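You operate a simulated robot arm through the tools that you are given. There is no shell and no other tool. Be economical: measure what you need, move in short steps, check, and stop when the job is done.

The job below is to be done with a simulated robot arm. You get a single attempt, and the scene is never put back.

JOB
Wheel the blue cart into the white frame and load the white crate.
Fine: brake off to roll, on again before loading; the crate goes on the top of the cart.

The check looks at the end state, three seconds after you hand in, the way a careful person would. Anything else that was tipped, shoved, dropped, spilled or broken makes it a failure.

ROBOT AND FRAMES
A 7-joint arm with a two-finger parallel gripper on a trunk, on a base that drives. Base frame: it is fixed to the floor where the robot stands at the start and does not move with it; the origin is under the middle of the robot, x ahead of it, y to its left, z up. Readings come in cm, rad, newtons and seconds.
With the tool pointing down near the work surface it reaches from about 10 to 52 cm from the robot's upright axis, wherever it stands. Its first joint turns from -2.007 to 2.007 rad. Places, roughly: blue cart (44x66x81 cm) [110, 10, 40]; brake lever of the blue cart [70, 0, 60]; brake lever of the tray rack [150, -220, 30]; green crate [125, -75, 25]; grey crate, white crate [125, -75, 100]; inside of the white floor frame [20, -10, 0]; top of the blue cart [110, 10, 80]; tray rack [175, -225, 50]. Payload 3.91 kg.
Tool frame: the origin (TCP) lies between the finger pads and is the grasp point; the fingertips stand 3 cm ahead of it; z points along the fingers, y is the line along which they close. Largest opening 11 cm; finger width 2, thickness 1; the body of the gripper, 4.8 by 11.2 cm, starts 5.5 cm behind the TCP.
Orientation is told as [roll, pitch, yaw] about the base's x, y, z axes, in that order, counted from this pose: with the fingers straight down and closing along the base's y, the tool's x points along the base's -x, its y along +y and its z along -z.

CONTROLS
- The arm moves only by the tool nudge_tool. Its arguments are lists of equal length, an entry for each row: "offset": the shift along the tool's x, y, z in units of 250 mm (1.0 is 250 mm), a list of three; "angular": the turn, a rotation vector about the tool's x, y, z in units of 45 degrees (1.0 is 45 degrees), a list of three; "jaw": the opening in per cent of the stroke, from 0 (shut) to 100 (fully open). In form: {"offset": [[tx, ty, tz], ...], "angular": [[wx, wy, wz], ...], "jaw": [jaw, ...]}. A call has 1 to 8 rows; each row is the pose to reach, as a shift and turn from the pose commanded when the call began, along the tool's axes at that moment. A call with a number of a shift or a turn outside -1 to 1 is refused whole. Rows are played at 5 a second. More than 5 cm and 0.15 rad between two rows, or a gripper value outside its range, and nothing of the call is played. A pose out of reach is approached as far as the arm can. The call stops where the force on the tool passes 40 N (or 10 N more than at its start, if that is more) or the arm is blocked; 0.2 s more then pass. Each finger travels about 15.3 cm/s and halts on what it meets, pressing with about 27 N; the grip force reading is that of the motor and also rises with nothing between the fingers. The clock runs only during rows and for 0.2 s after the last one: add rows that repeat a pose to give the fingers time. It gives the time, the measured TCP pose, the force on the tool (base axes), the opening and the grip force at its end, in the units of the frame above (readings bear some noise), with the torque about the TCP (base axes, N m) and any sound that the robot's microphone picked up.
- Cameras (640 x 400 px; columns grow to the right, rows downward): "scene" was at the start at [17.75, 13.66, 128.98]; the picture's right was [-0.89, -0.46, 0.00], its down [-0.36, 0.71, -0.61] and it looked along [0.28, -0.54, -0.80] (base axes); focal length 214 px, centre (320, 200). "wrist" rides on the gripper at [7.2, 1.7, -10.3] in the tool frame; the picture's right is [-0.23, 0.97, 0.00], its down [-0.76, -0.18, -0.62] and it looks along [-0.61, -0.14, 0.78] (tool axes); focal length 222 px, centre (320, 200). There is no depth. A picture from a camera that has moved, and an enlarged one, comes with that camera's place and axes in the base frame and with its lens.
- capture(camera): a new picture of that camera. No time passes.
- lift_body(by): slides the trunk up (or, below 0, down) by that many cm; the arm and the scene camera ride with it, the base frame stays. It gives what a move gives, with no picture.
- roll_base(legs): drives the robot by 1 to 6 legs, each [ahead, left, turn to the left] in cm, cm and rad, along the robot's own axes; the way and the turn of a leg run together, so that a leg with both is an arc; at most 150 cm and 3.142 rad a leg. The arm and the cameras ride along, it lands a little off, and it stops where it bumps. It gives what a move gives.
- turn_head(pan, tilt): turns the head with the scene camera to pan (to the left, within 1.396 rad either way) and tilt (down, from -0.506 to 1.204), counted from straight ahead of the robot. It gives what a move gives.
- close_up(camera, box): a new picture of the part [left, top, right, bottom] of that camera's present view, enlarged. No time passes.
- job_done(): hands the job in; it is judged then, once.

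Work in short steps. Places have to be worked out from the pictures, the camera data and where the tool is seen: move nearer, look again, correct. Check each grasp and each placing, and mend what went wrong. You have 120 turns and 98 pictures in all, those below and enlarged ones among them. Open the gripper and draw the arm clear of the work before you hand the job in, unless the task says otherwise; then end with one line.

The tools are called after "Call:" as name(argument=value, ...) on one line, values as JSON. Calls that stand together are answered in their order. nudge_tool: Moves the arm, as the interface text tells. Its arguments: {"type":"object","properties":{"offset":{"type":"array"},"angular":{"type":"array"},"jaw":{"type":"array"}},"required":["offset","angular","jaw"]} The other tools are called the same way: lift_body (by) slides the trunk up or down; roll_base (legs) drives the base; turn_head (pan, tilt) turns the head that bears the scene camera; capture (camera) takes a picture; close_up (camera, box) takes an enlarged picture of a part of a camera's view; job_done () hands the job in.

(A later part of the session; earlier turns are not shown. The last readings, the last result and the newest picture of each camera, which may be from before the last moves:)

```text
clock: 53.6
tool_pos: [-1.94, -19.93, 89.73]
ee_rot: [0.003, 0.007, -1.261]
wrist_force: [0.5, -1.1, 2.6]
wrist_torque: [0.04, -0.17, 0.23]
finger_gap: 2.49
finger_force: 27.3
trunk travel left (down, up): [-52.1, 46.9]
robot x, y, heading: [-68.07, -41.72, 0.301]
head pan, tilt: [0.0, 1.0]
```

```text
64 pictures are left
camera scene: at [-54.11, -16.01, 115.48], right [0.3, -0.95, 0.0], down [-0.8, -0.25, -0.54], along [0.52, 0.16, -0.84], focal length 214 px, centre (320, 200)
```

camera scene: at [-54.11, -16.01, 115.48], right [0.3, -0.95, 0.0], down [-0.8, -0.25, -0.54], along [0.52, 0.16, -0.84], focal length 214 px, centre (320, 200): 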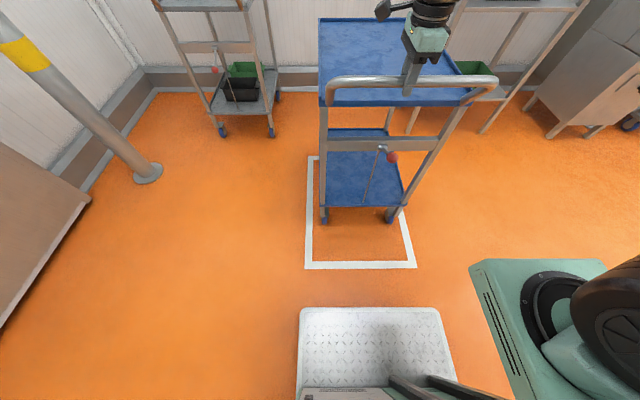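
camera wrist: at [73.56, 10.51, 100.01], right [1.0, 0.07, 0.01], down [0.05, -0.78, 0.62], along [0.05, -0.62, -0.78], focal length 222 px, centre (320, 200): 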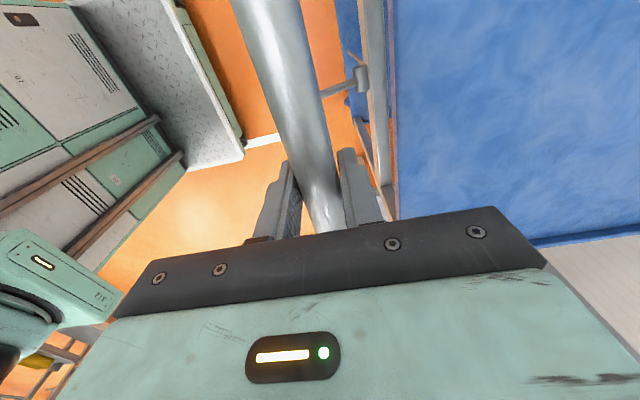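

The robot is blocked behind. From the picture the cart needs about 10.5 cm more toward me to be centred in the frame, and I pull that with the arm.

Call:
nudge_tool(offset=[[0, -0.06, 0], [0, -0.12, 0], [0, -0.18, 0], [0, -0.24, 0], [0, -0.3, 0], [0, -0.36, 0], [0, -0.41, 0], [0, -0.41, 0]], angular=[[0, 0, 0], [0, 0, 0], [0, 0, 0], [0, 0, 0], [0, 0, 0], [0, 0, 0], [0, 0, 0], [0, 0, 0]], jaw=[15, 15, 15, 15, 15, 15, 15, 15])

Call:
capture(camera="scene")

```text
clock: 55.5
tool_pos: [-11.39, -23.03, 89.61]
ee_rot: [0.001, 0.005, -1.263]
wrist_force: [0.7, 1.8, 7.2]
wrist_torque: [-0.27, -0.24, 0.21]
finger_gap: 2.5
finger_force: 27.1
trunk travel left (down, up): [-52.1, 46.9]
robot x, y, heading: [-68.07, -41.48, 0.305]
head pan, tilt: [0.0, 1.0]
```

```text
63 pictures are left
camera scene: at [-54.13, -15.99, 115.46], right [0.3, -0.95, 0.0], down [-0.8, -0.25, -0.54], along [0.52, 0.16, -0.84], focal length 214 px, centre (320, 200)
```

scene: 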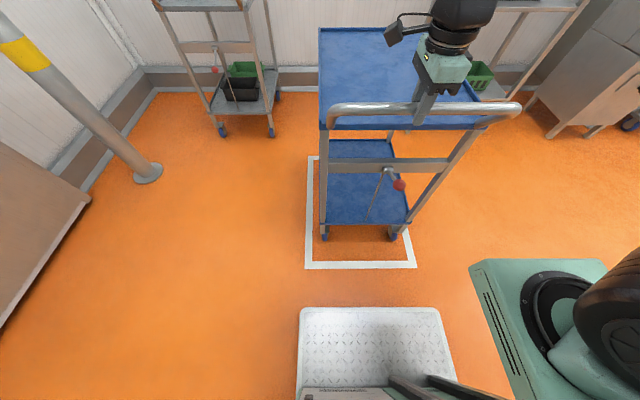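

The cart sits within the lines; I pull 1.5 cm more to centre it, then release and lift clear.

Call:
nudge_tool(offset=[[0, -0.03, 0], [0, -0.06, 0], [0, -0.06, 0], [0, -0.06, 0], [0, -0.06, 0]], angular=[[0, 0, 0], [0, 0, 0], [0, 0, 0], [0, 0, 0], [0, 0, 0]], jaw=[15, 15, 15, 45, 80])

Call:
nudge_tool(offset=[[0, 0, -0.12], [0, 0, -0.24], [0, 0, -0.36], [0, 0, -0.48]], angular=[[0, 0, 0], [0, 0, 0], [0, 0, 0], [0, 0, 0]], jaw=[80, 80, 80, 80])

Call:
capture(camera="scene")

```text
clock: 56.6
tool_pos: [-12.86, -23.52, 89.6]
ee_rot: [0.0, 0.004, -1.261]
wrist_force: [0.2, 0.0, 0.2]
wrist_torque: [-0.01, 0.02, -0.02]
finger_gap: 8.79
finger_force: 0.2
trunk travel left (down, up): [-52.1, 46.9]
robot x, y, heading: [-68.48, -41.87, 0.304]
head pan, tilt: [0.0, 1.0]
```

```text
clock: 57.6
tool_pos: [-12.91, -23.64, 101.53]
ee_rot: [-0.001, 0.005, -1.262]
wrist_force: [0.0, 0.5, 0.5]
wrist_torque: [0.01, 0.03, 0.02]
finger_gap: 8.79
finger_force: 0.1
trunk travel left (down, up): [-52.1, 46.9]
robot x, y, heading: [-68.26, -41.36, 0.301]
head pan, tilt: [0.0, 1.0]
```

```text
62 pictures are left
camera scene: at [-54.1, -15.99, 115.47], right [0.3, -0.95, 0.0], down [-0.8, -0.25, -0.54], along [0.52, 0.16, -0.84], focal length 214 px, centre (320, 200)
```

scene: 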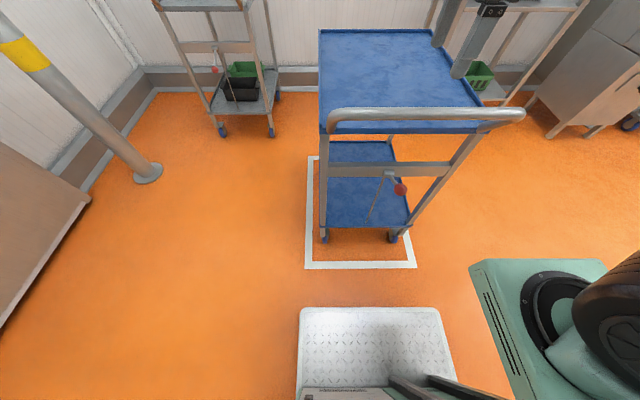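

The cart rests in the frame. The ball should be near (−17.2, −25.4, 68.3). I turn the tool back to close across the cart while backing off.

Call:
nudge_tool(offset=[[0, -0.08, 0], [0, -0.16, 0], [0, -0.24, 0], [0, -0.32, 0], [0, -0.4, 0], [0, -0.48, 0]], angular=[[0, 0, -0.167], [0, 0, -0.333], [0, 0, -0.5], [0, 0, -0.667], [0, 0, -0.833], [0, 0, -1.0]], jaw=[80, 80, 80, 80, 80, 80])

Call:
nudge_tool(offset=[[0, 0, 0], [0, 0, 0], [0, 0, 0], [0, 0, 0], [0, 0, 0], [0, 0, 0]], angular=[[0, 0, -0.167], [0, 0, -0.333], [0, 0, -0.5], [0, 0, -0.667], [0, 0, -0.833], [0, 0, -1.0]], jaw=[80, 80, 80, 80, 80, 80])

Call:
nudge_tool(offset=[[0, 0, 0], [0, 0, 0], [0, 0, 0], [0, 0, 0], [0, 0, 0], [0, 0, 0]], angular=[[0, -0.15, 0], [0, -0.3, 0], [0, -0.45, 0], [0, -0.6, 0], [0, -0.76, 0], [0, -0.9, 0]], jaw=[80, 80, 80, 80, 80, 80])

```text
clock: 59.0
tool_pos: [-24.4, -27.23, 101.58]
ee_rot: [0.003, 0.002, -0.476]
wrist_force: [-0.5, -1.1, -0.4]
wrist_torque: [0.0, -0.02, -0.01]
finger_gap: 8.8
finger_force: 0.0
trunk travel left (down, up): [-52.1, 46.9]
robot x, y, heading: [-68.27, -41.82, 0.302]
head pan, tilt: [0.0, 1.0]
```

```text
clock: 60.5
tool_pos: [-24.39, -27.22, 101.65]
ee_rot: [0.004, 0.0, 0.31]
wrist_force: [-1.4, -0.6, -0.8]
wrist_torque: [-0.02, 0.01, -0.03]
finger_gap: 8.81
finger_force: 0.1
trunk travel left (down, up): [-52.1, 46.9]
robot x, y, heading: [-68.64, -41.44, 0.304]
head pan, tilt: [0.0, 1.0]
```

```text
clock: 61.9
tool_pos: [-22.79, -23.67, 97.76]
ee_rot: [0.004, -0.686, 0.306]
wrist_force: [0.5, -0.5, 0.1]
wrist_torque: [0.0, 0.0, 0.02]
finger_gap: 8.79
finger_force: 0.1
out of reach, approached as far as the arm can: row 2, 3, 4, 5, 6
trunk travel left (down, up): [-52.1, 46.9]
robot x, y, heading: [-68.27, -41.76, 0.301]
head pan, tilt: [0.0, 1.0]
```

The tool is tilted 0.69 rad and in front of the handle. I lower the trunk 23 cm and look through both cameras.

Call:
lift_body(by=-23)

Call:
capture(camera="wrist")

Call:
capture(camera="scene")

```text
clock: 64.3
tool_pos: [-22.83, -23.64, 74.67]
ee_rot: [0.007, -0.684, 0.304]
wrist_force: [-0.5, 0.1, 0.3]
wrist_torque: [-0.02, 0.01, 0.02]
finger_gap: 8.79
finger_force: 0.0
trunk travel left (down, up): [-29.1, 69.9]
robot x, y, heading: [-68.55, -42.09, 0.306]
head pan, tilt: [0.0, 1.0]
```

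```text
61 pictures are left
camera wrist: at [-34.85, -25.71, 78.21], right [-0.13, 0.98, 0.15], down [0.24, -0.11, 0.96], along [0.96, 0.16, -0.22], focal length 222 px, centre (320, 200)
```

wrist: 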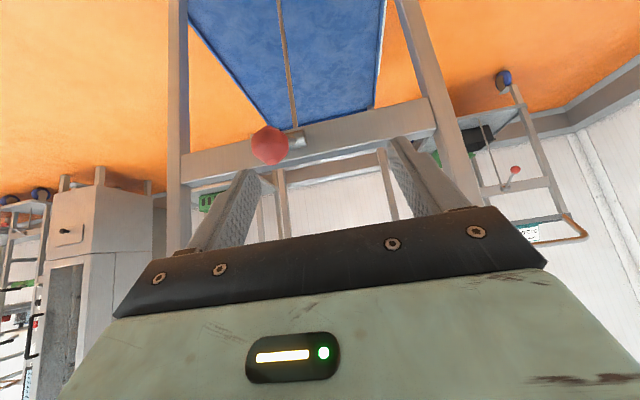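

```text
60 pictures are left
camera scene: at [-54.12, -16.0, 92.48], right [0.3, -0.95, 0.0], down [-0.8, -0.25, -0.54], along [0.52, 0.16, -0.84], focal length 214 px, centre (320, 200)
```

scene: 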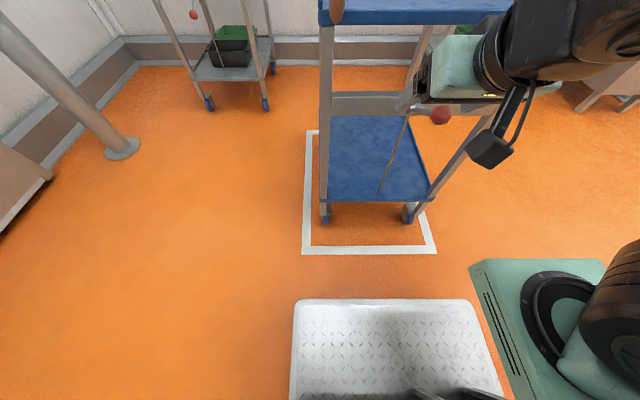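

Ball estimate (−17.2, −26.1, 68.5). I shift sideways 4 cm, then advance 7.8 cm and close.

Call:
nudge_tool(offset=[[0, -0.16, 0], [0.003, -0.16, 0.1], [0.007, -0.16, 0.2], [0.013, -0.16, 0.31], [0.013, -0.16, 0.31], [0.013, -0.16, 0.31], [0.013, -0.16, 0.31]], angular=[[0, 0, 0], [0, 0, 0], [0, 0, 0], [0, 0, 0], [0, 0, 0], [0, 0, 0], [0, 0, 0]], jaw=[80, 80, 80, 80, 10, 10, 10])

Call:
capture(camera="wrist")

```text
clock: 65.9
tool_pos: [-15.43, -24.04, 69.85]
ee_rot: [0.004, -0.683, 0.304]
wrist_force: [-0.4, 1.3, 1.6]
wrist_torque: [0.0, -0.02, 0.02]
finger_gap: 1.05
finger_force: 0.0
out of reach, approached as far as the arm can: row 1, 2, 3, 4, 5, 6, 7
trunk travel left (down, up): [-29.1, 69.9]
robot x, y, heading: [-68.3, -41.77, 0.309]
head pan, tilt: [0.0, 1.0]
```

```text
59 pictures are left
camera wrist: at [-27.59, -26.12, 73.31], right [-0.13, 0.98, 0.15], down [0.24, -0.11, 0.96], along [0.96, 0.16, -0.22], focal length 222 px, centre (320, 200)
```

wrist: 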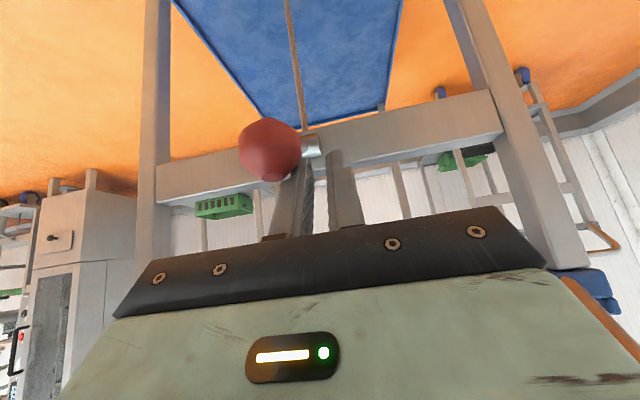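

The arm couldn't reach that tilted pose and the fingers closed beside the ball. I back out, open and reduce the tilt to about 0.4.

Call:
nudge_tool(offset=[[0, 0, -0.15], [0.0, 0, -0.3], [0, 0, -0.36], [0, -0.02, -0.36], [0, -0.04, -0.36], [0, -0.06, -0.36]], angular=[[0, 0, 0], [0, 0, 0], [0, 0.1, 0], [0, 0.2, 0], [0, 0.3, 0], [0, 0.38, 0]], jaw=[15, 40, 70, 80, 80, 80])

Call:
capture(camera="wrist")

```text
clock: 67.3
tool_pos: [-20.39, -27.16, 76.81]
ee_rot: [0.003, -0.384, 0.307]
wrist_force: [-0.1, -0.4, 0.3]
wrist_torque: [0.02, -0.03, -0.02]
finger_gap: 8.81
finger_force: 0.0
out of reach, approached as far as the arm can: row 2, 3, 4, 5
trunk travel left (down, up): [-29.1, 69.9]
robot x, y, heading: [-68.4, -41.71, 0.305]
head pan, tilt: [0.0, 1.0]
```

```text
58 pictures are left
camera wrist: at [-30.98, -28.76, 83.72], right [-0.09, 0.99, 0.09], down [0.51, -0.03, 0.86], along [0.86, 0.13, -0.5], focal length 222 px, centre (320, 200)
```

wrist: 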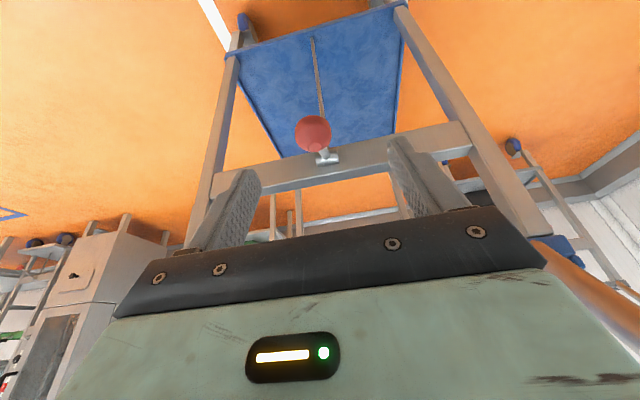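

Now reachable and the ball lies on the tool axis. I advance 9 cm and close.

Call:
nudge_tool(offset=[[0, -0.005, 0.12], [0, -0.01, 0.24], [0, -0.01, 0.364], [0, -0.01, 0.364], [0, -0.01, 0.364], [0, -0.01, 0.364]], angular=[[0, 0, 0], [0, 0, 0], [0, 0, 0], [0, 0, 0], [0, 0, 0], [0, 0, 0]], jaw=[80, 80, 80, 10, 10, 10])

```text
clock: 68.8
tool_pos: [-17.06, -26.83, 68.39]
ee_rot: [0.0, -0.384, 0.301]
wrist_force: [2.4, -6.1, 1.4]
wrist_torque: [-0.05, -0.19, -0.07]
finger_gap: 3.31
finger_force: 27.0
trunk travel left (down, up): [-29.1, 69.9]
robot x, y, heading: [-68.27, -41.63, 0.301]
head pan, tilt: [0.0, 1.0]
stopped in row 6: the force on the tool passed its limit (the readings are from after the stop); the commanded pose is now the measured one
```

The ball is held again. I bring the lever down along its arc to the original braked position.

Call:
nudge_tool(offset=[[0.04, 0.005, 0.043], [0.081, 0.008, 0.087], [0.11, 0.008, 0.14], [0.139, 0.008, 0.191], [0.155, 0.008, 0.25], [0.17, 0.008, 0.306], [0.172, 0.008, 0.365], [0.172, 0.008, 0.424]], angular=[[0, 0, 0], [0, 0, 0], [0, 0, 0], [0, 0, 0], [0, 0, 0], [0, 0, 0], [0, 0, 0], [0, 0, 0]], jaw=[10, 10, 10, 10, 10, 10, 10, 10])

Call:
capture(camera="wrist")

Call:
capture(camera="scene")

```text
clock: 69.6
tool_pos: [-17.73, -27.03, 64.08]
ee_rot: [-0.006, -0.375, 0.292]
wrist_force: [-1.7, -4.1, 2.9]
wrist_torque: [0.25, -0.21, -0.06]
finger_gap: 3.29
finger_force: 26.8
out of reach, approached as far as the arm can: row 3, 4
trunk travel left (down, up): [-29.1, 69.9]
robot x, y, heading: [-68.21, -41.65, 0.306]
head pan, tilt: [0.0, 1.0]
stopped in row 4: the force on the tool passed its limit (the readings are from after the stop); the commanded pose is now the measured one
```

```text
57 pictures are left
camera wrist: at [-28.38, -28.4, 70.95], right [-0.08, 0.99, 0.08], down [0.51, -0.03, 0.86], along [0.86, 0.1, -0.5], focal length 222 px, centre (320, 200)
```

wrist: 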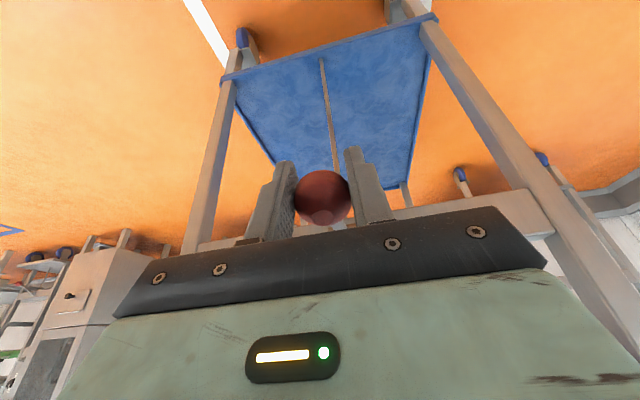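

```text
56 pictures are left
camera scene: at [-54.06, -16.11, 92.47], right [0.3, -0.95, 0.0], down [-0.8, -0.25, -0.54], along [0.52, 0.16, -0.84], focal length 214 px, centre (320, 200)
```

scene: 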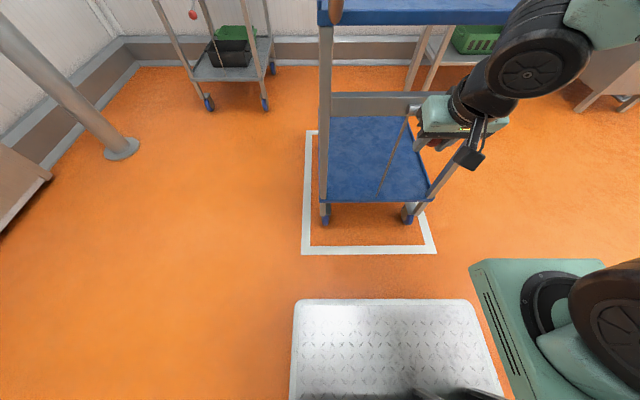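

The arm hits its limit, so I use the trunk to go down 4 cm with the ball held.

Call:
lift_body(by=-4)

```text
clock: 70.5
tool_pos: [-17.7, -27.08, 59.91]
ee_rot: [-0.007, -0.376, 0.293]
wrist_force: [10.1, -7.4, -1.6]
wrist_torque: [0.11, 0.27, -0.09]
finger_gap: 3.3
finger_force: 27.5
trunk travel left (down, up): [-25.1, 73.9]
robot x, y, heading: [-68.24, -41.96, 0.301]
head pan, tilt: [0.0, 1.0]
```

Works. I follow the arc forward 0.8 cm and lower 3.2 cm more.

Call:
nudge_tool(offset=[[-0.03, 0, 0.012]], angular=[[0, 0, 0]], jaw=[10])

Call:
lift_body(by=-3.2)

Call:
capture(camera="wrist")

```text
clock: 70.9
tool_pos: [-17.19, -26.87, 59.83]
ee_rot: [-0.011, -0.371, 0.294]
wrist_force: [-16.3, -8.7, -7.8]
wrist_torque: [-0.09, 0.29, -0.03]
finger_gap: 3.33
finger_force: 26.6
trunk travel left (down, up): [-25.1, 73.9]
robot x, y, heading: [-68.45, -42.06, 0.301]
head pan, tilt: [0.0, 1.0]
```

```text
clock: 71.6
tool_pos: [-16.64, -26.74, 57.03]
ee_rot: [-0.005, -0.378, 0.293]
wrist_force: [19.4, -5.3, 8.7]
wrist_torque: [0.22, -0.23, 0.01]
finger_gap: 3.31
finger_force: 27.3
trunk travel left (down, up): [-21.9, 77.1]
robot x, y, heading: [-68.22, -41.53, 0.302]
head pan, tilt: [0.0, 1.0]
```

```text
55 pictures are left
camera wrist: at [-27.41, -28.11, 63.84], right [-0.08, 0.99, 0.08], down [0.51, -0.03, 0.86], along [0.86, 0.11, -0.5], focal length 222 px, centre (320, 200)
```

wrist: 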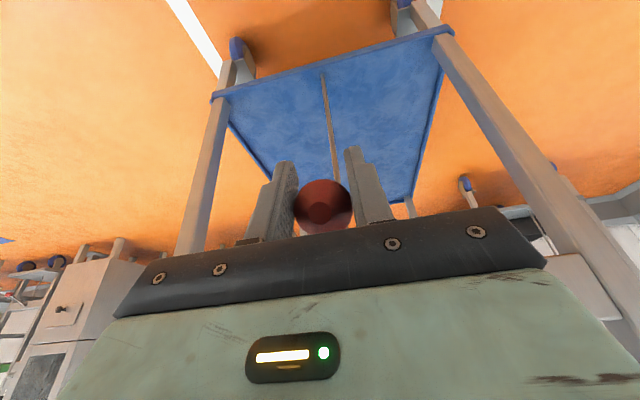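

Almost at the original height (57 vs 56.85). I press down a little more to meet the stop.

Call:
lift_body(by=-1.5)

```text
clock: 72.3
tool_pos: [-17.22, -26.79, 55.15]
ee_rot: [-0.011, -0.37, 0.296]
wrist_force: [-21.2, -7.4, -13.4]
wrist_torque: [0.04, -0.15, 0.01]
finger_gap: 1.14
finger_force: 0.4
trunk travel left (down, up): [-20.4, 78.6]
robot x, y, heading: [-68.18, -41.7, 0.299]
head pan, tilt: [0.0, 1.0]
```

It slipped at the lower stop. I open the fingers without lifting, then look.

Call:
nudge_tool(offset=[[0, 0, 0], [0, 0, 0], [0, 0, 0], [0, 0, 0]], angular=[[0, 0, 0], [0, 0, 0], [0, 0, 0], [0, 0, 0]], jaw=[40, 80, 80, 80])

Call:
capture(camera="wrist")

Call:
capture(camera="scene")

```text
clock: 73.3
tool_pos: [-17.03, -26.75, 55.39]
ee_rot: [-0.008, -0.376, 0.294]
wrist_force: [0.2, -0.6, -0.2]
wrist_torque: [-0.01, 0.0, 0.01]
finger_gap: 8.8
finger_force: 0.0
trunk travel left (down, up): [-20.4, 78.6]
robot x, y, heading: [-68.29, -41.85, 0.3]
head pan, tilt: [0.0, 1.0]
```

```text
54 pictures are left
camera wrist: at [-27.54, -28.14, 62.3], right [-0.08, 0.99, 0.08], down [0.51, -0.03, 0.86], along [0.86, 0.11, -0.5], focal length 222 px, centre (320, 200)
```

wrist: 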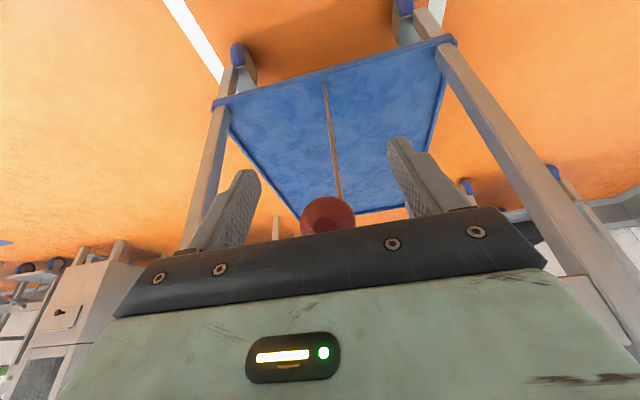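

```text
53 pictures are left
camera scene: at [-54.05, -16.1, 83.78], right [0.3, -0.95, 0.0], down [-0.8, -0.25, -0.54], along [0.52, 0.16, -0.84], focal length 214 px, centre (320, 200)
```

scene: 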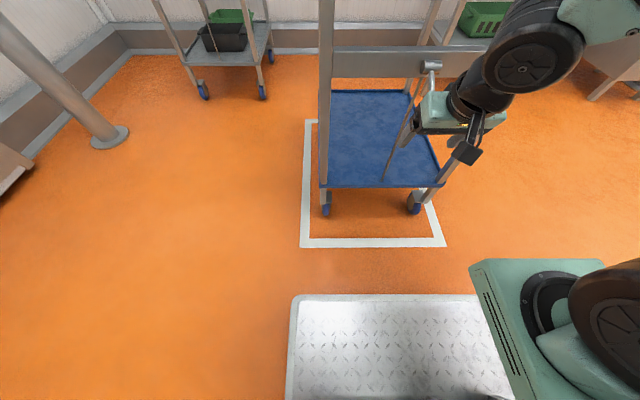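

The open fingers straddle the ball. I raise the trunk straight up in steps to clear.

Call:
lift_body(by=10)

Call:
lift_body(by=40)

Call:
turn_head(pan=-0.25, tilt=1.0)

Call:
capture(camera="scene")

```text
clock: 74.6
tool_pos: [-16.95, -26.71, 65.45]
ee_rot: [-0.008, -0.376, 0.293]
wrist_force: [-0.7, -0.3, 0.7]
wrist_torque: [0.0, 0.01, 0.02]
finger_gap: 8.81
finger_force: 0.1
trunk travel left (down, up): [-30.4, 68.6]
robot x, y, heading: [-67.92, -41.6, 0.304]
head pan, tilt: [0.0, 1.0]
```

```text
clock: 78.4
tool_pos: [-16.87, -26.78, 105.35]
ee_rot: [-0.007, -0.378, 0.294]
wrist_force: [0.8, 0.7, 0.4]
wrist_torque: [0.0, -0.02, 0.0]
finger_gap: 8.77
finger_force: 0.0
trunk travel left (down, up): [-70.4, 28.6]
robot x, y, heading: [-68.2, -41.79, 0.304]
head pan, tilt: [0.0, 1.0]
```

```text
clock: 79.2
tool_pos: [-16.96, -26.86, 105.31]
ee_rot: [-0.009, -0.378, 0.294]
wrist_force: [-0.5, 0.0, 0.2]
wrist_torque: [-0.02, 0.0, 0.02]
finger_gap: 8.8
finger_force: 0.1
trunk travel left (down, up): [-70.4, 28.6]
robot x, y, heading: [-68.41, -41.73, 0.307]
head pan, tilt: [-0.25, 1.0]
```

```text
52 pictures are left
camera scene: at [-53.75, -17.8, 133.77], right [0.05, -1.0, 0.0], down [-0.84, -0.05, -0.54], along [0.54, 0.03, -0.84], focal length 214 px, centre (320, 200)
```

scene: 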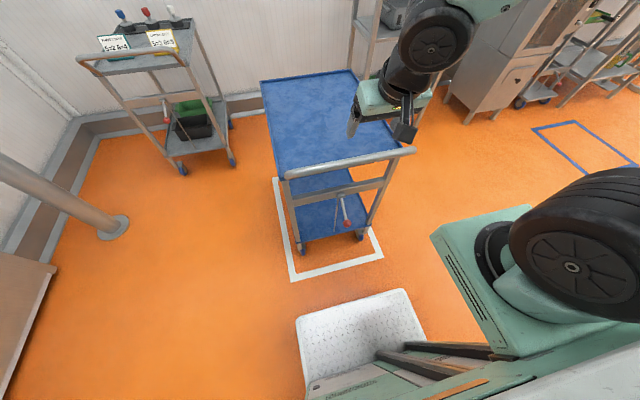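

The lever is down (brake on) and the cart stands inside the frame. Next I need a route round the cart's right side to the shelf, so I look right.

Call:
turn_head(pan=-1.0, tilt=0.55)

Call:
capture(camera="scene")

```text
clock: 80.3
tool_pos: [-16.89, -26.9, 105.38]
ee_rot: [-0.007, -0.378, 0.293]
wrist_force: [0.8, -0.8, 0.1]
wrist_torque: [-0.02, 0.01, 0.03]
finger_gap: 8.8
finger_force: 0.0
trunk travel left (down, up): [-70.4, 28.6]
robot x, y, heading: [-68.3, -41.7, 0.302]
head pan, tilt: [-1.0, 0.55]
```

```text
51 pictures are left
camera scene: at [-53.82, -23.94, 137.42], right [-0.64, -0.77, 0.0], down [-0.4, 0.34, -0.85], along [0.65, -0.55, -0.52], focal length 214 px, centre (320, 200)
```

scene: 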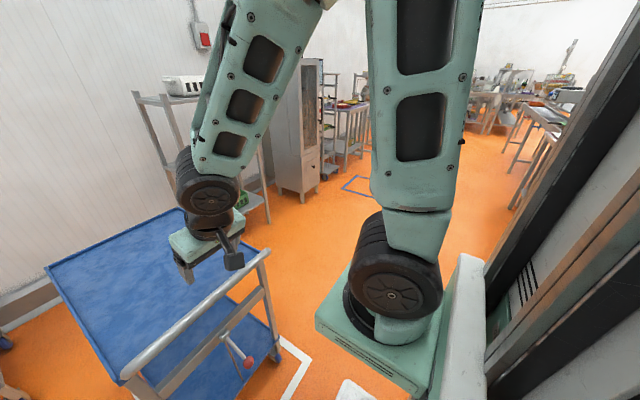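

The right side is open. I strafe right 88 cm, then forward 60 cm toward the shelf.

Call:
roll_base(legs=[[1, -44, 0], [0, -44, 0], [60, 0, 0]])

Call:
turn_head(pan=0.1, tilt=0.45)

Call:
capture(camera="scene")

```text
clock: 88.3
tool_pos: [68.73, -95.44, 105.35]
ee_rot: [-0.007, -0.377, 0.279]
wrist_force: [-0.5, -1.3, -0.3]
wrist_torque: [-0.01, 0.01, 0.0]
finger_gap: 8.8
finger_force: 0.1
trunk travel left (down, up): [-70.4, 28.6]
robot x, y, heading: [17.39, -109.61, 0.287]
head pan, tilt: [-1.0, 0.55]
```

```text
clock: 89.7
tool_pos: [68.71, -95.41, 105.38]
ee_rot: [-0.008, -0.378, 0.278]
wrist_force: [-0.2, -0.7, 0.1]
wrist_torque: [-0.03, 0.0, -0.01]
finger_gap: 8.79
finger_force: 0.1
trunk travel left (down, up): [-70.4, 28.6]
robot x, y, heading: [17.54, -109.38, 0.289]
head pan, tilt: [0.099, 0.45]
```

```text
50 pictures are left
camera scene: at [33.68, -82.59, 138.33], right [0.38, -0.93, 0.0], down [-0.4, -0.16, -0.9], along [0.83, 0.34, -0.44], focal length 214 px, centre (320, 200)
```

scene: 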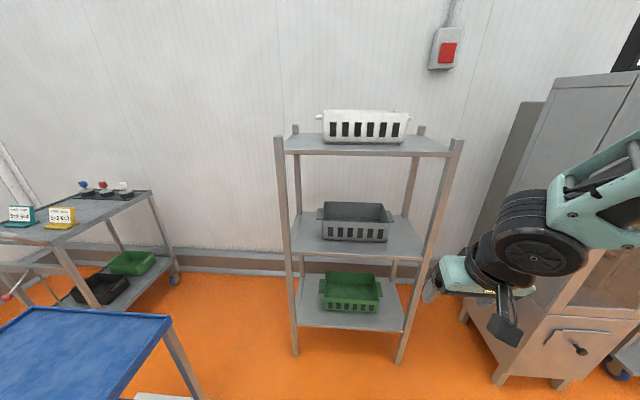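

The shelf and white crate are seen squarely. I zoom on the crate.

Call:
close_up(camera="scene", box=[265, 80, 475, 211])

```text
3.05 times, centred on (370, 146) of scene
camera zoom: at [33.68, -82.59, 138.33], right [0.38, -0.93, 0.0], down [-0.4, -0.16, -0.9], along [0.83, 0.34, -0.44], focal length 654 px, centre (168, 366)
```

zoom: 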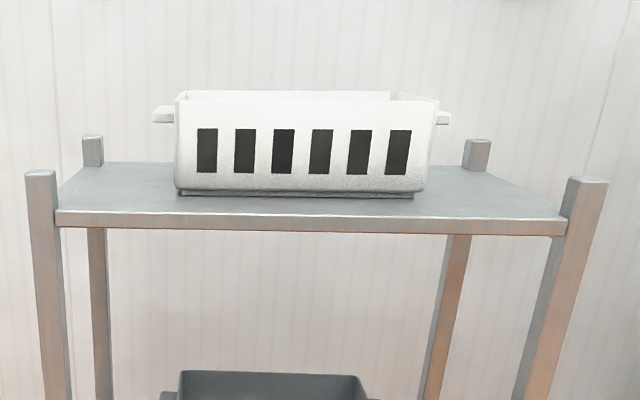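

The top shelf is at about z≈121, and the crate (≈33 cm wide, 12 high) sits centred on it. I raise the trunk and move closer to look down into it.

Call:
lift_body(by=28)

Call:
roll_base(legs=[[0, 10, 0.02], [20, 0, 0]])

Call:
turn_head(pan=-0.1, tilt=0.6)

Call:
capture(camera="scene")

Call:
capture(camera="wrist")

```text
clock: 92.5
tool_pos: [68.79, -95.39, 133.28]
ee_rot: [-0.006, -0.378, 0.278]
wrist_force: [0.3, 0.1, 0.0]
wrist_torque: [0.0, -0.02, 0.01]
finger_gap: 8.81
finger_force: 0.1
trunk travel left (down, up): [-98.4, 0.6]
robot x, y, heading: [17.34, -109.64, 0.29]
head pan, tilt: [0.099, 0.45]
```

```text
clock: 94.8
tool_pos: [84.81, -78.67, 133.33]
ee_rot: [-0.008, -0.377, 0.295]
wrist_force: [0.1, 0.0, 0.1]
wrist_torque: [-0.01, -0.03, 0.02]
finger_gap: 8.82
finger_force: 0.0
trunk travel left (down, up): [-98.4, 0.6]
robot x, y, heading: [33.56, -93.18, 0.304]
head pan, tilt: [0.099, 0.45]
```

```text
clock: 95.6
tool_pos: [84.92, -78.7, 133.32]
ee_rot: [-0.008, -0.377, 0.294]
wrist_force: [-0.4, -0.5, -0.2]
wrist_torque: [0.0, -0.04, 0.01]
finger_gap: 8.78
finger_force: 0.0
trunk travel left (down, up): [-98.4, 0.6]
robot x, y, heading: [33.37, -93.65, 0.304]
head pan, tilt: [-0.099, 0.6]
```

```text
48 pictures are left
camera scene: at [49.72, -68.29, 164.98], right [0.2, -0.98, 0.0], down [-0.55, -0.11, -0.83], along [0.81, 0.17, -0.56], focal length 214 px, centre (320, 200)
```

scene: 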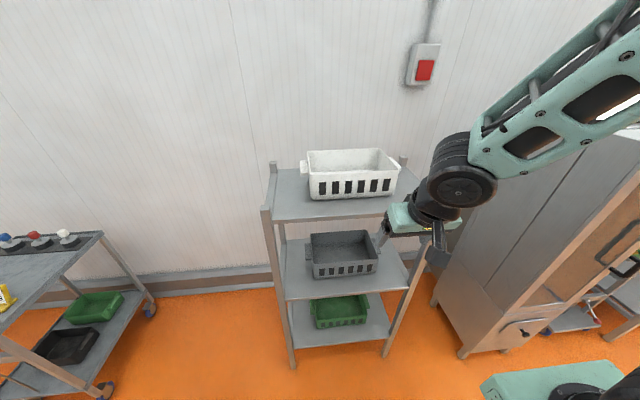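

```text
47 pictures are left
camera wrist: at [74.22, -80.06, 140.29], right [-0.08, 0.99, 0.08], down [0.51, -0.03, 0.86], along [0.86, 0.11, -0.5], focal length 222 px, centre (320, 200)
```

wrist: 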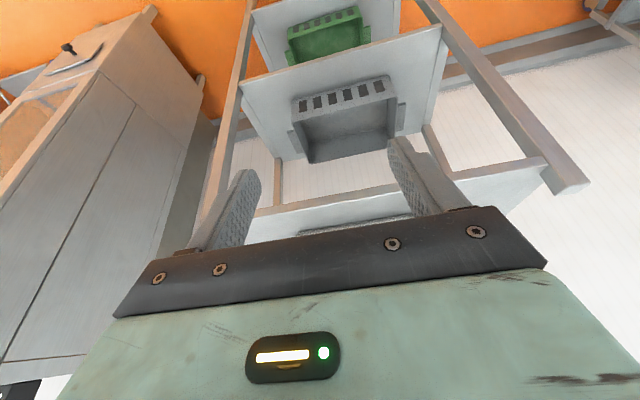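

I zoom again on the crate from this higher viewpoint.

Call:
close_up(camera="scene", box=[255, 135, 435, 247])

```text
3.56 times, centred on (345, 191) of scene
camera zoom: at [49.72, -68.29, 164.98], right [0.2, -0.98, 0.0], down [-0.55, -0.11, -0.83], along [0.81, 0.17, -0.56], focal length 763 px, centre (231, 232)
```

zoom: 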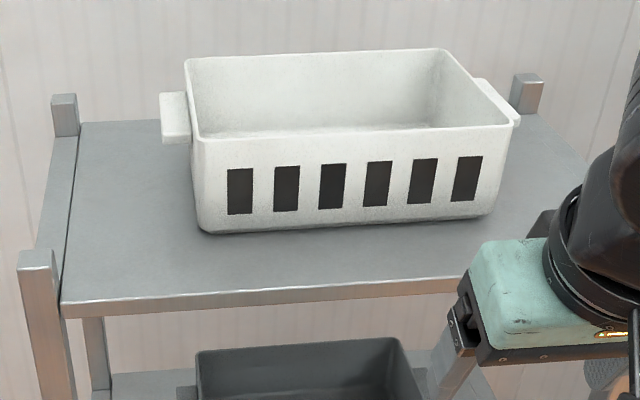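

Crate: about 30.5 × 20 × 11 cm, yaw ≈0.31, rim z≈132, empty, front wall at n≈91, centre l≈−99 (in shelf axes). I set the tool vertical and turned to close fore-aft, to grip the middle of the front wall.

Call:
nudge_tool(offset=[[0, 0, 0], [0, 0, 0], [0, 0, 0]], angular=[[0, 0.16, 0], [0, 0.32, 0], [0, 0.475, 0]], jaw=[70, 60, 60])

Call:
nudge_tool(offset=[[0, 0, -0.06], [0, 0, -0.12], [0, 0, -0.18], [0, 0, -0.24], [0, 0, -0.3], [0, 0, -0.3]], angular=[[0, 0, 0.167], [0, 0, 0.333], [0, 0, 0.5], [0, 0, 0.667], [0, 0, 0.833], [0, 0, 1.0]], jaw=[60, 60, 60, 60, 60, 60])

Call:
nudge_tool(offset=[[0, 0, 0], [0, 0, 0], [0, 0, 0], [0, 0, 0], [0, 0, 0], [0, 0, 0]], angular=[[0, 0, 0.167], [0, 0, 0.333], [0, 0, 0.5], [0, 0, 0.667], [0, 0, 0.833], [0, 0, 0.97]], jaw=[60, 60, 60, 60, 60, 60])

```text
clock: 96.4
tool_pos: [84.76, -78.8, 133.53]
ee_rot: [-0.005, -0.001, 0.293]
wrist_force: [-0.2, 0.0, -0.5]
wrist_torque: [-0.02, 0.02, 0.02]
finger_gap: 6.59
finger_force: 0.0
trunk travel left (down, up): [-98.4, 0.6]
robot x, y, heading: [33.47, -93.75, 0.304]
head pan, tilt: [-0.099, 0.6]
```

```text
clock: 97.8
tool_pos: [84.77, -78.67, 140.84]
ee_rot: [0.0, -0.006, -0.497]
wrist_force: [0.1, 0.2, -0.3]
wrist_torque: [0.0, -0.01, -0.01]
finger_gap: 6.58
finger_force: 0.1
trunk travel left (down, up): [-98.4, 0.6]
robot x, y, heading: [33.72, -93.64, 0.305]
head pan, tilt: [-0.099, 0.6]
```

```text
clock: 99.2
tool_pos: [84.79, -78.76, 141.06]
ee_rot: [0.004, -0.008, -1.258]
wrist_force: [-1.1, 0.0, -1.0]
wrist_torque: [-0.03, 0.02, 0.0]
finger_gap: 6.62
finger_force: 0.0
trunk travel left (down, up): [-98.4, 0.6]
robot x, y, heading: [33.46, -93.29, 0.306]
head pan, tilt: [-0.099, 0.6]
```

I drive forward 26 cm, keeping the tool (tips at 138) above the crate rim, and look.

Call:
roll_base(legs=[[26, 0, 0]])

Call:
capture(camera="wrist")

Call:
capture(camera="scene")

```text
clock: 101.0
tool_pos: [109.59, -70.92, 141.03]
ee_rot: [0.004, -0.006, -1.255]
wrist_force: [-0.2, 0.1, 0.3]
wrist_torque: [0.02, -0.03, -0.01]
finger_gap: 6.59
finger_force: 0.1
trunk travel left (down, up): [-98.4, 0.6]
robot x, y, heading: [57.96, -85.57, 0.304]
head pan, tilt: [-0.099, 0.6]
```

```text
45 pictures are left
camera wrist: at [108.93, -63.39, 151.22], right [1.0, 0.09, 0.0], down [0.06, -0.78, 0.63], along [0.06, -0.62, -0.78], focal length 222 px, centre (320, 200)
```

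wrist: 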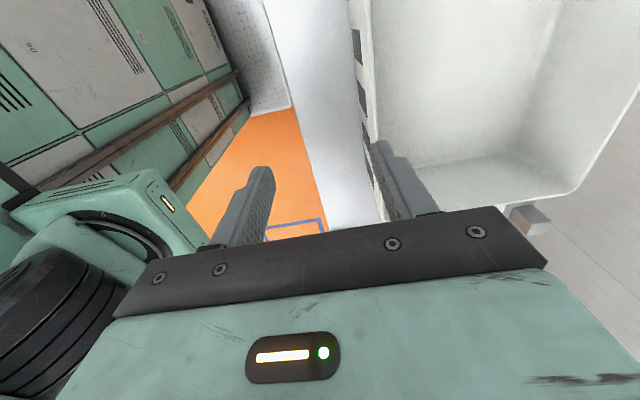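

```text
44 pictures are left
camera scene: at [74.53, -60.5, 164.98], right [0.2, -0.98, 0.0], down [-0.55, -0.11, -0.83], along [0.81, 0.17, -0.56], focal length 214 px, centre (320, 200)
```

scene: 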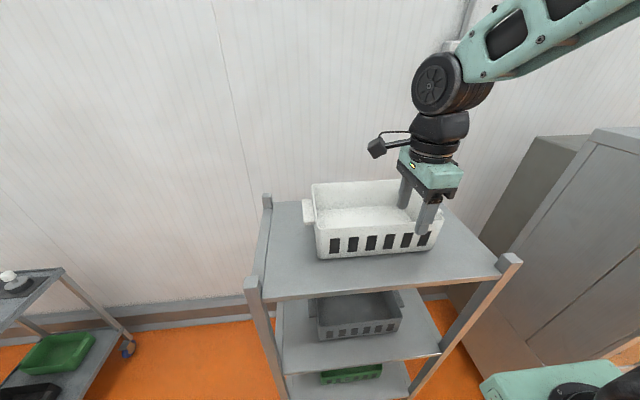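

I zoom the wrist view on the rim to locate the front wall exactly.

Call:
close_up(camera="wrist", box=[230, 0, 470, 150])

Call:
close_up(camera="scene", box=[280, 150, 480, 275])

```text
2.67 times, centred on (350, 75) of wrist
camera zoom: at [108.93, -63.39, 151.22], right [1.0, 0.09, 0.0], down [0.06, -0.78, 0.63], along [0.06, -0.62, -0.78], focal length 592 px, centre (240, 533)
```

zoom: 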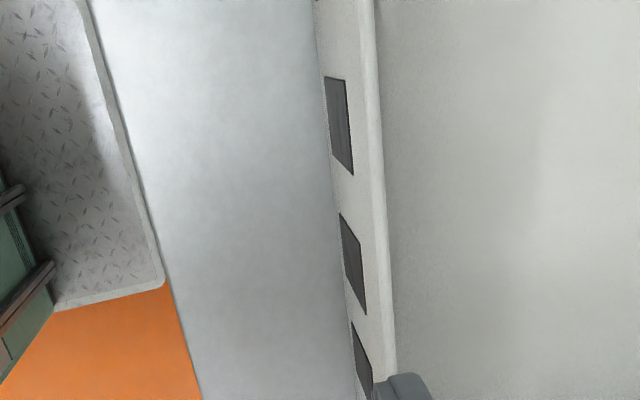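

```text
3.20 times, centred on (380, 212) of scene
camera zoom: at [74.53, -60.5, 164.98], right [0.2, -0.98, 0.0], down [-0.55, -0.11, -0.83], along [0.81, 0.17, -0.56], focal length 686 px, centre (128, 160)
```

zoom: 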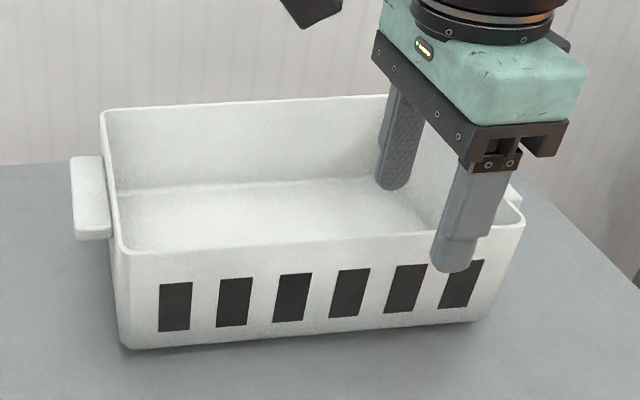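

Front wall at n≈87.7. I move 5 cm forward and 1.5 cm left, then descend over the wall.

Call:
nudge_tool(offset=[[0.03, 0.1, 0], [0.06, 0.2, 0], [0.06, 0.2, 0.12], [0.06, 0.2, 0.24], [0.06, 0.2, 0.32]], angular=[[0, 0, 0], [0, 0, 0], [0, 0, 0], [0, 0, 0], [0, 0, 0]], jaw=[60, 60, 60, 60, 60])

Call:
close_up(camera="scene", box=[280, 150, 480, 275])

Call:
capture(camera="wrist")

```text
clock: 102.2
tool_pos: [114.15, -68.06, 132.88]
ee_rot: [0.004, -0.008, -1.257]
wrist_force: [-0.2, -0.2, 0.6]
wrist_torque: [0.05, -0.02, 0.03]
finger_gap: 6.6
finger_force: 0.0
trunk travel left (down, up): [-98.4, 0.6]
robot x, y, heading: [58.23, -86.02, 0.304]
head pan, tilt: [-0.099, 0.6]
```

```text
3.20 times, centred on (380, 212) of scene
camera zoom: at [74.55, -60.5, 164.98], right [0.2, -0.98, 0.0], down [-0.55, -0.11, -0.83], along [0.81, 0.17, -0.56], focal length 686 px, centre (128, 160)
```

zoom: 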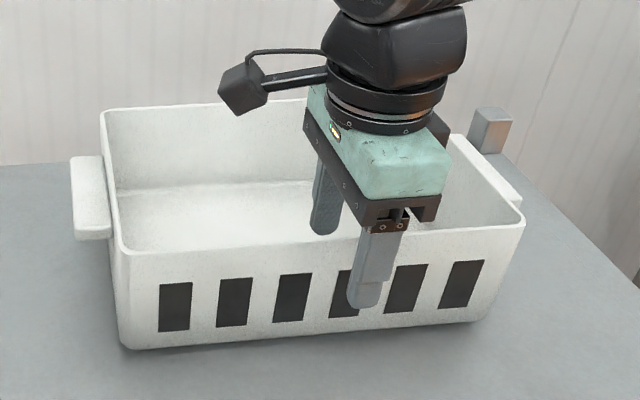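

```text
40 pictures are left
camera wrist: at [113.35, -60.49, 143.17], right [1.0, 0.09, 0.0], down [0.06, -0.78, 0.63], along [0.06, -0.62, -0.78], focal length 222 px, centre (320, 200)
```

wrist: 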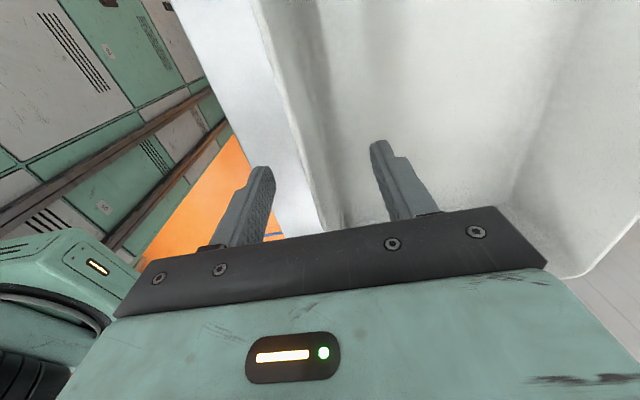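

The wall lies between the fingers; I shift 1.5 cm toward the crate's middle, descend 4 cm and close.

Call:
nudge_tool(offset=[[0.06, 0, 0], [0.06, 0.0, 0.08], [0.06, 0, 0.16], [0.06, 0, 0.16], [0.06, 0, 0.16], [0.06, 0, 0.16]], angular=[[0, 0, 0], [0, 0, 0], [0, 0, 0], [0, 0, 0], [0, 0, 0], [0, 0, 0]], jaw=[60, 60, 60, 0, 0, 0])

Call:
close_up(camera="scene", box=[280, 150, 480, 275])

```text
clock: 103.6
tool_pos: [113.29, -66.63, 128.9]
ee_rot: [0.004, -0.007, -1.254]
wrist_force: [-3.3, -2.1, 0.9]
wrist_torque: [0.11, 0.51, 0.03]
finger_gap: 0.39
finger_force: 27.2
trunk travel left (down, up): [-98.4, 0.6]
robot x, y, heading: [58.46, -86.32, 0.302]
head pan, tilt: [-0.099, 0.6]
```

```text
3.20 times, centred on (380, 212) of scene
camera zoom: at [74.55, -60.5, 164.98], right [0.2, -0.98, 0.0], down [-0.55, -0.11, -0.83], along [0.81, 0.17, -0.56], focal length 686 px, centre (128, 160)
```

zoom: 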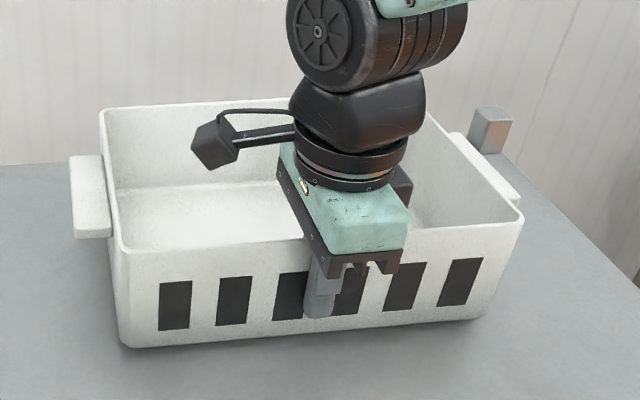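

The wall is gripped in the middle. I lift 2 cm slowly and check weight and tilt.

Call:
nudge_tool(offset=[[0, 0, -0.02], [0, 0, -0.04], [0, 0, -0.06], [0, 0, -0.08], [0, 0, -0.08]], angular=[[0, 0, 0], [0, 0, 0], [0, 0, 0], [0, 0, 0], [0, 0, 0]], jaw=[0, 0, 0, 0, 0])

Call:
close_up(camera="scene", box=[280, 150, 480, 275])

```text
clock: 104.8
tool_pos: [113.51, -66.51, 130.89]
ee_rot: [0.004, -0.008, -1.255]
wrist_force: [-0.5, -0.3, -4.3]
wrist_torque: [-0.12, 0.35, 0.01]
finger_gap: 0.38
finger_force: 26.6
trunk travel left (down, up): [-98.4, 0.6]
robot x, y, heading: [58.29, -85.92, 0.304]
head pan, tilt: [-0.099, 0.6]
```

```text
3.20 times, centred on (380, 212) of scene
camera zoom: at [74.58, -60.49, 164.97], right [0.2, -0.98, 0.0], down [-0.55, -0.11, -0.82], along [0.81, 0.17, -0.57], focal length 686 px, centre (128, 160)
```

zoom: 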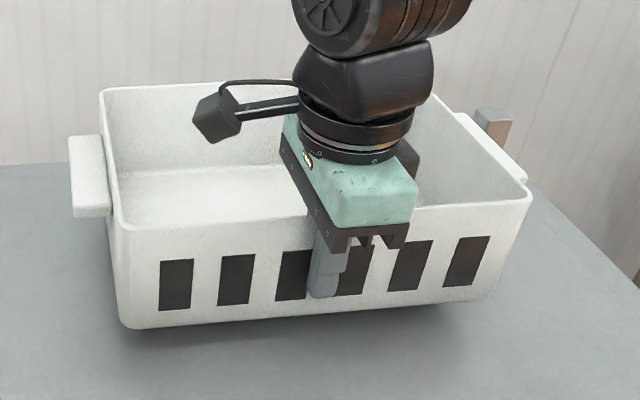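

Light and level — a good grasp. I raise it 7 cm more, back away from the shelf and check.

Call:
nudge_tool(offset=[[0, 0, -0.05], [0, 0, -0.1], [0, 0, -0.15], [0, 0, -0.2], [0, 0, -0.25], [0, 0, -0.28]], angular=[[0, 0, 0], [0, 0, 0], [0, 0, 0], [0, 0, 0], [0, 0, 0], [0, 0, 0]], jaw=[0, 0, 0, 0, 0, 0])

Call:
roll_base(legs=[[-18, 0, 0], [-18, 0, 0]])

Call:
capture(camera="scene")

```text
clock: 106.2
tool_pos: [113.4, -66.47, 137.92]
ee_rot: [0.002, -0.009, -1.255]
wrist_force: [-0.1, -0.3, -3.6]
wrist_torque: [-0.12, 0.36, 0.0]
finger_gap: 0.39
finger_force: 26.9
trunk travel left (down, up): [-98.4, 0.6]
robot x, y, heading: [58.46, -85.81, 0.306]
head pan, tilt: [-0.099, 0.6]
```

```text
clock: 108.8
tool_pos: [79.71, -77.42, 137.86]
ee_rot: [0.002, -0.008, -1.262]
wrist_force: [-0.3, 1.2, -4.1]
wrist_torque: [-0.14, 0.37, 0.0]
finger_gap: 0.39
finger_force: 26.8
trunk travel left (down, up): [-98.4, 0.6]
robot x, y, heading: [24.33, -96.16, 0.293]
head pan, tilt: [-0.099, 0.6]
```

```text
37 pictures are left
camera scene: at [40.9, -71.08, 164.97], right [0.2, -0.98, 0.0], down [-0.55, -0.11, -0.82], along [0.81, 0.16, -0.57], focal length 214 px, centre (320, 200)
```

scene: 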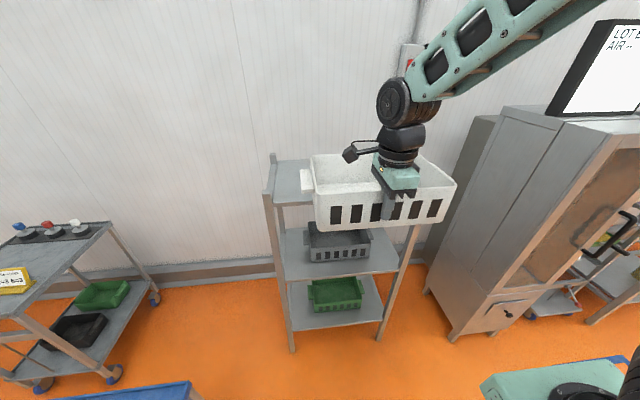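

The crate hangs level. I turn left about 90° in two legs so I face the cart's right side.

Call:
roll_base(legs=[[0, 0, 0.79], [0, 0, 0.79]])

Call:
turn_head(pan=0, tilt=0.8)

Call:
capture(camera="scene")

```text
clock: 113.4
tool_pos: [4.92, -41.24, 137.83]
ee_rot: [0.002, -0.007, 0.319]
wrist_force: [0.0, -0.1, -3.5]
wrist_torque: [-0.41, -0.08, 0.0]
finger_gap: 0.4
finger_force: 26.9
trunk travel left (down, up): [-98.4, 0.6]
robot x, y, heading: [24.65, -96.7, 1.881]
head pan, tilt: [-0.099, 0.6]
```

```text
clock: 114.1
tool_pos: [4.87, -41.22, 137.84]
ee_rot: [0.002, -0.009, 0.317]
wrist_force: [0.3, -0.4, -3.5]
wrist_torque: [-0.35, -0.1, 0.04]
finger_gap: 0.38
finger_force: 27.0
trunk travel left (down, up): [-98.4, 0.6]
robot x, y, heading: [24.36, -96.36, 1.878]
head pan, tilt: [0.0, 0.799]
```

```text
36 pictures are left
camera scene: at [-1.7, -81.52, 163.29], right [0.95, 0.3, 0.0], down [0.22, -0.68, -0.7], along [-0.21, 0.66, -0.72], focal length 214 px, centre (320, 200)
```

scene: 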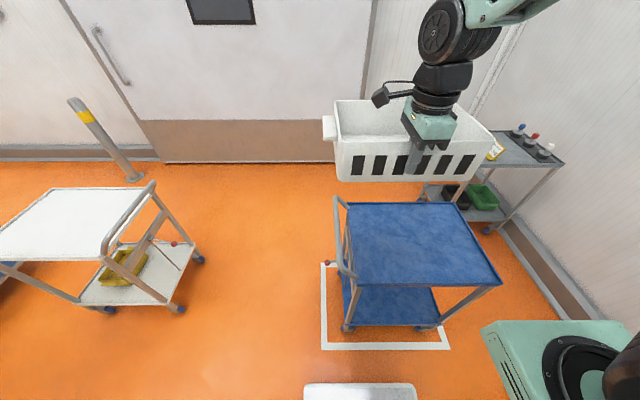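

The cart stands well centred in the frame. I drive so that the crate comes over the tray's centre (9.5 cm ahead, 23 cm to the right).

Call:
roll_base(legs=[[0, -23.2, 0], [9.5, 0, 0]])

Call:
lift_body(by=-30)

Call:
capture(camera="scene")

Call:
capture(camera="wrist")

```text
clock: 116.6
tool_pos: [24.31, -25.15, 137.85]
ee_rot: [0.003, -0.005, 0.319]
wrist_force: [0.4, -0.6, -3.8]
wrist_torque: [-0.38, -0.15, -0.02]
finger_gap: 0.39
finger_force: 27.2
trunk travel left (down, up): [-98.4, 0.6]
robot x, y, heading: [43.74, -79.95, 1.877]
head pan, tilt: [0.0, 0.799]
```

```text
clock: 119.6
tool_pos: [24.24, -25.04, 107.86]
ee_rot: [0.002, -0.007, 0.32]
wrist_force: [-0.2, 0.1, -4.2]
wrist_torque: [-0.41, -0.13, -0.01]
finger_gap: 0.4
finger_force: 27.4
trunk travel left (down, up): [-68.4, 30.6]
robot x, y, heading: [43.7, -80.39, 1.88]
head pan, tilt: [0.0, 0.799]
```

```text
35 pictures are left
camera scene: at [17.64, -65.32, 133.29], right [0.95, 0.3, 0.0], down [0.22, -0.68, -0.7], along [-0.21, 0.66, -0.72], focal length 214 px, centre (320, 200)
```

scene: 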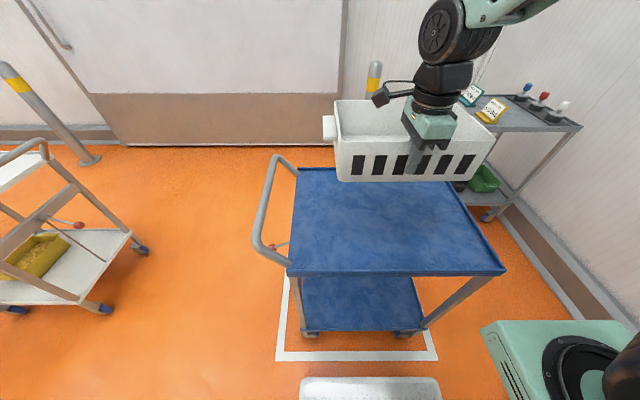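

```text
34 pictures are left
camera wrist: at [16.75, -25.72, 118.15], right [-0.09, 1.0, 0.0], down [0.78, 0.07, 0.63], along [0.63, 0.06, -0.78], focal length 222 px, centre (320, 200)
```

wrist: 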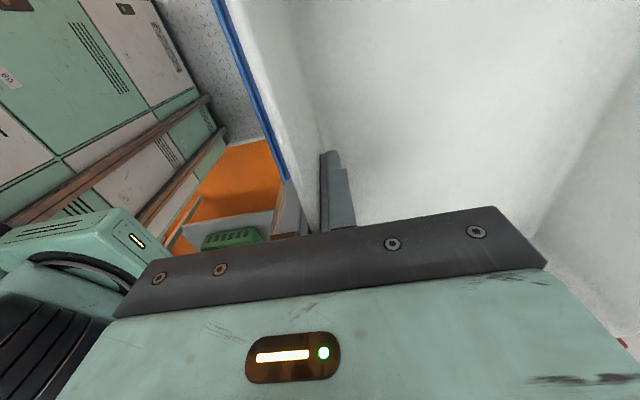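

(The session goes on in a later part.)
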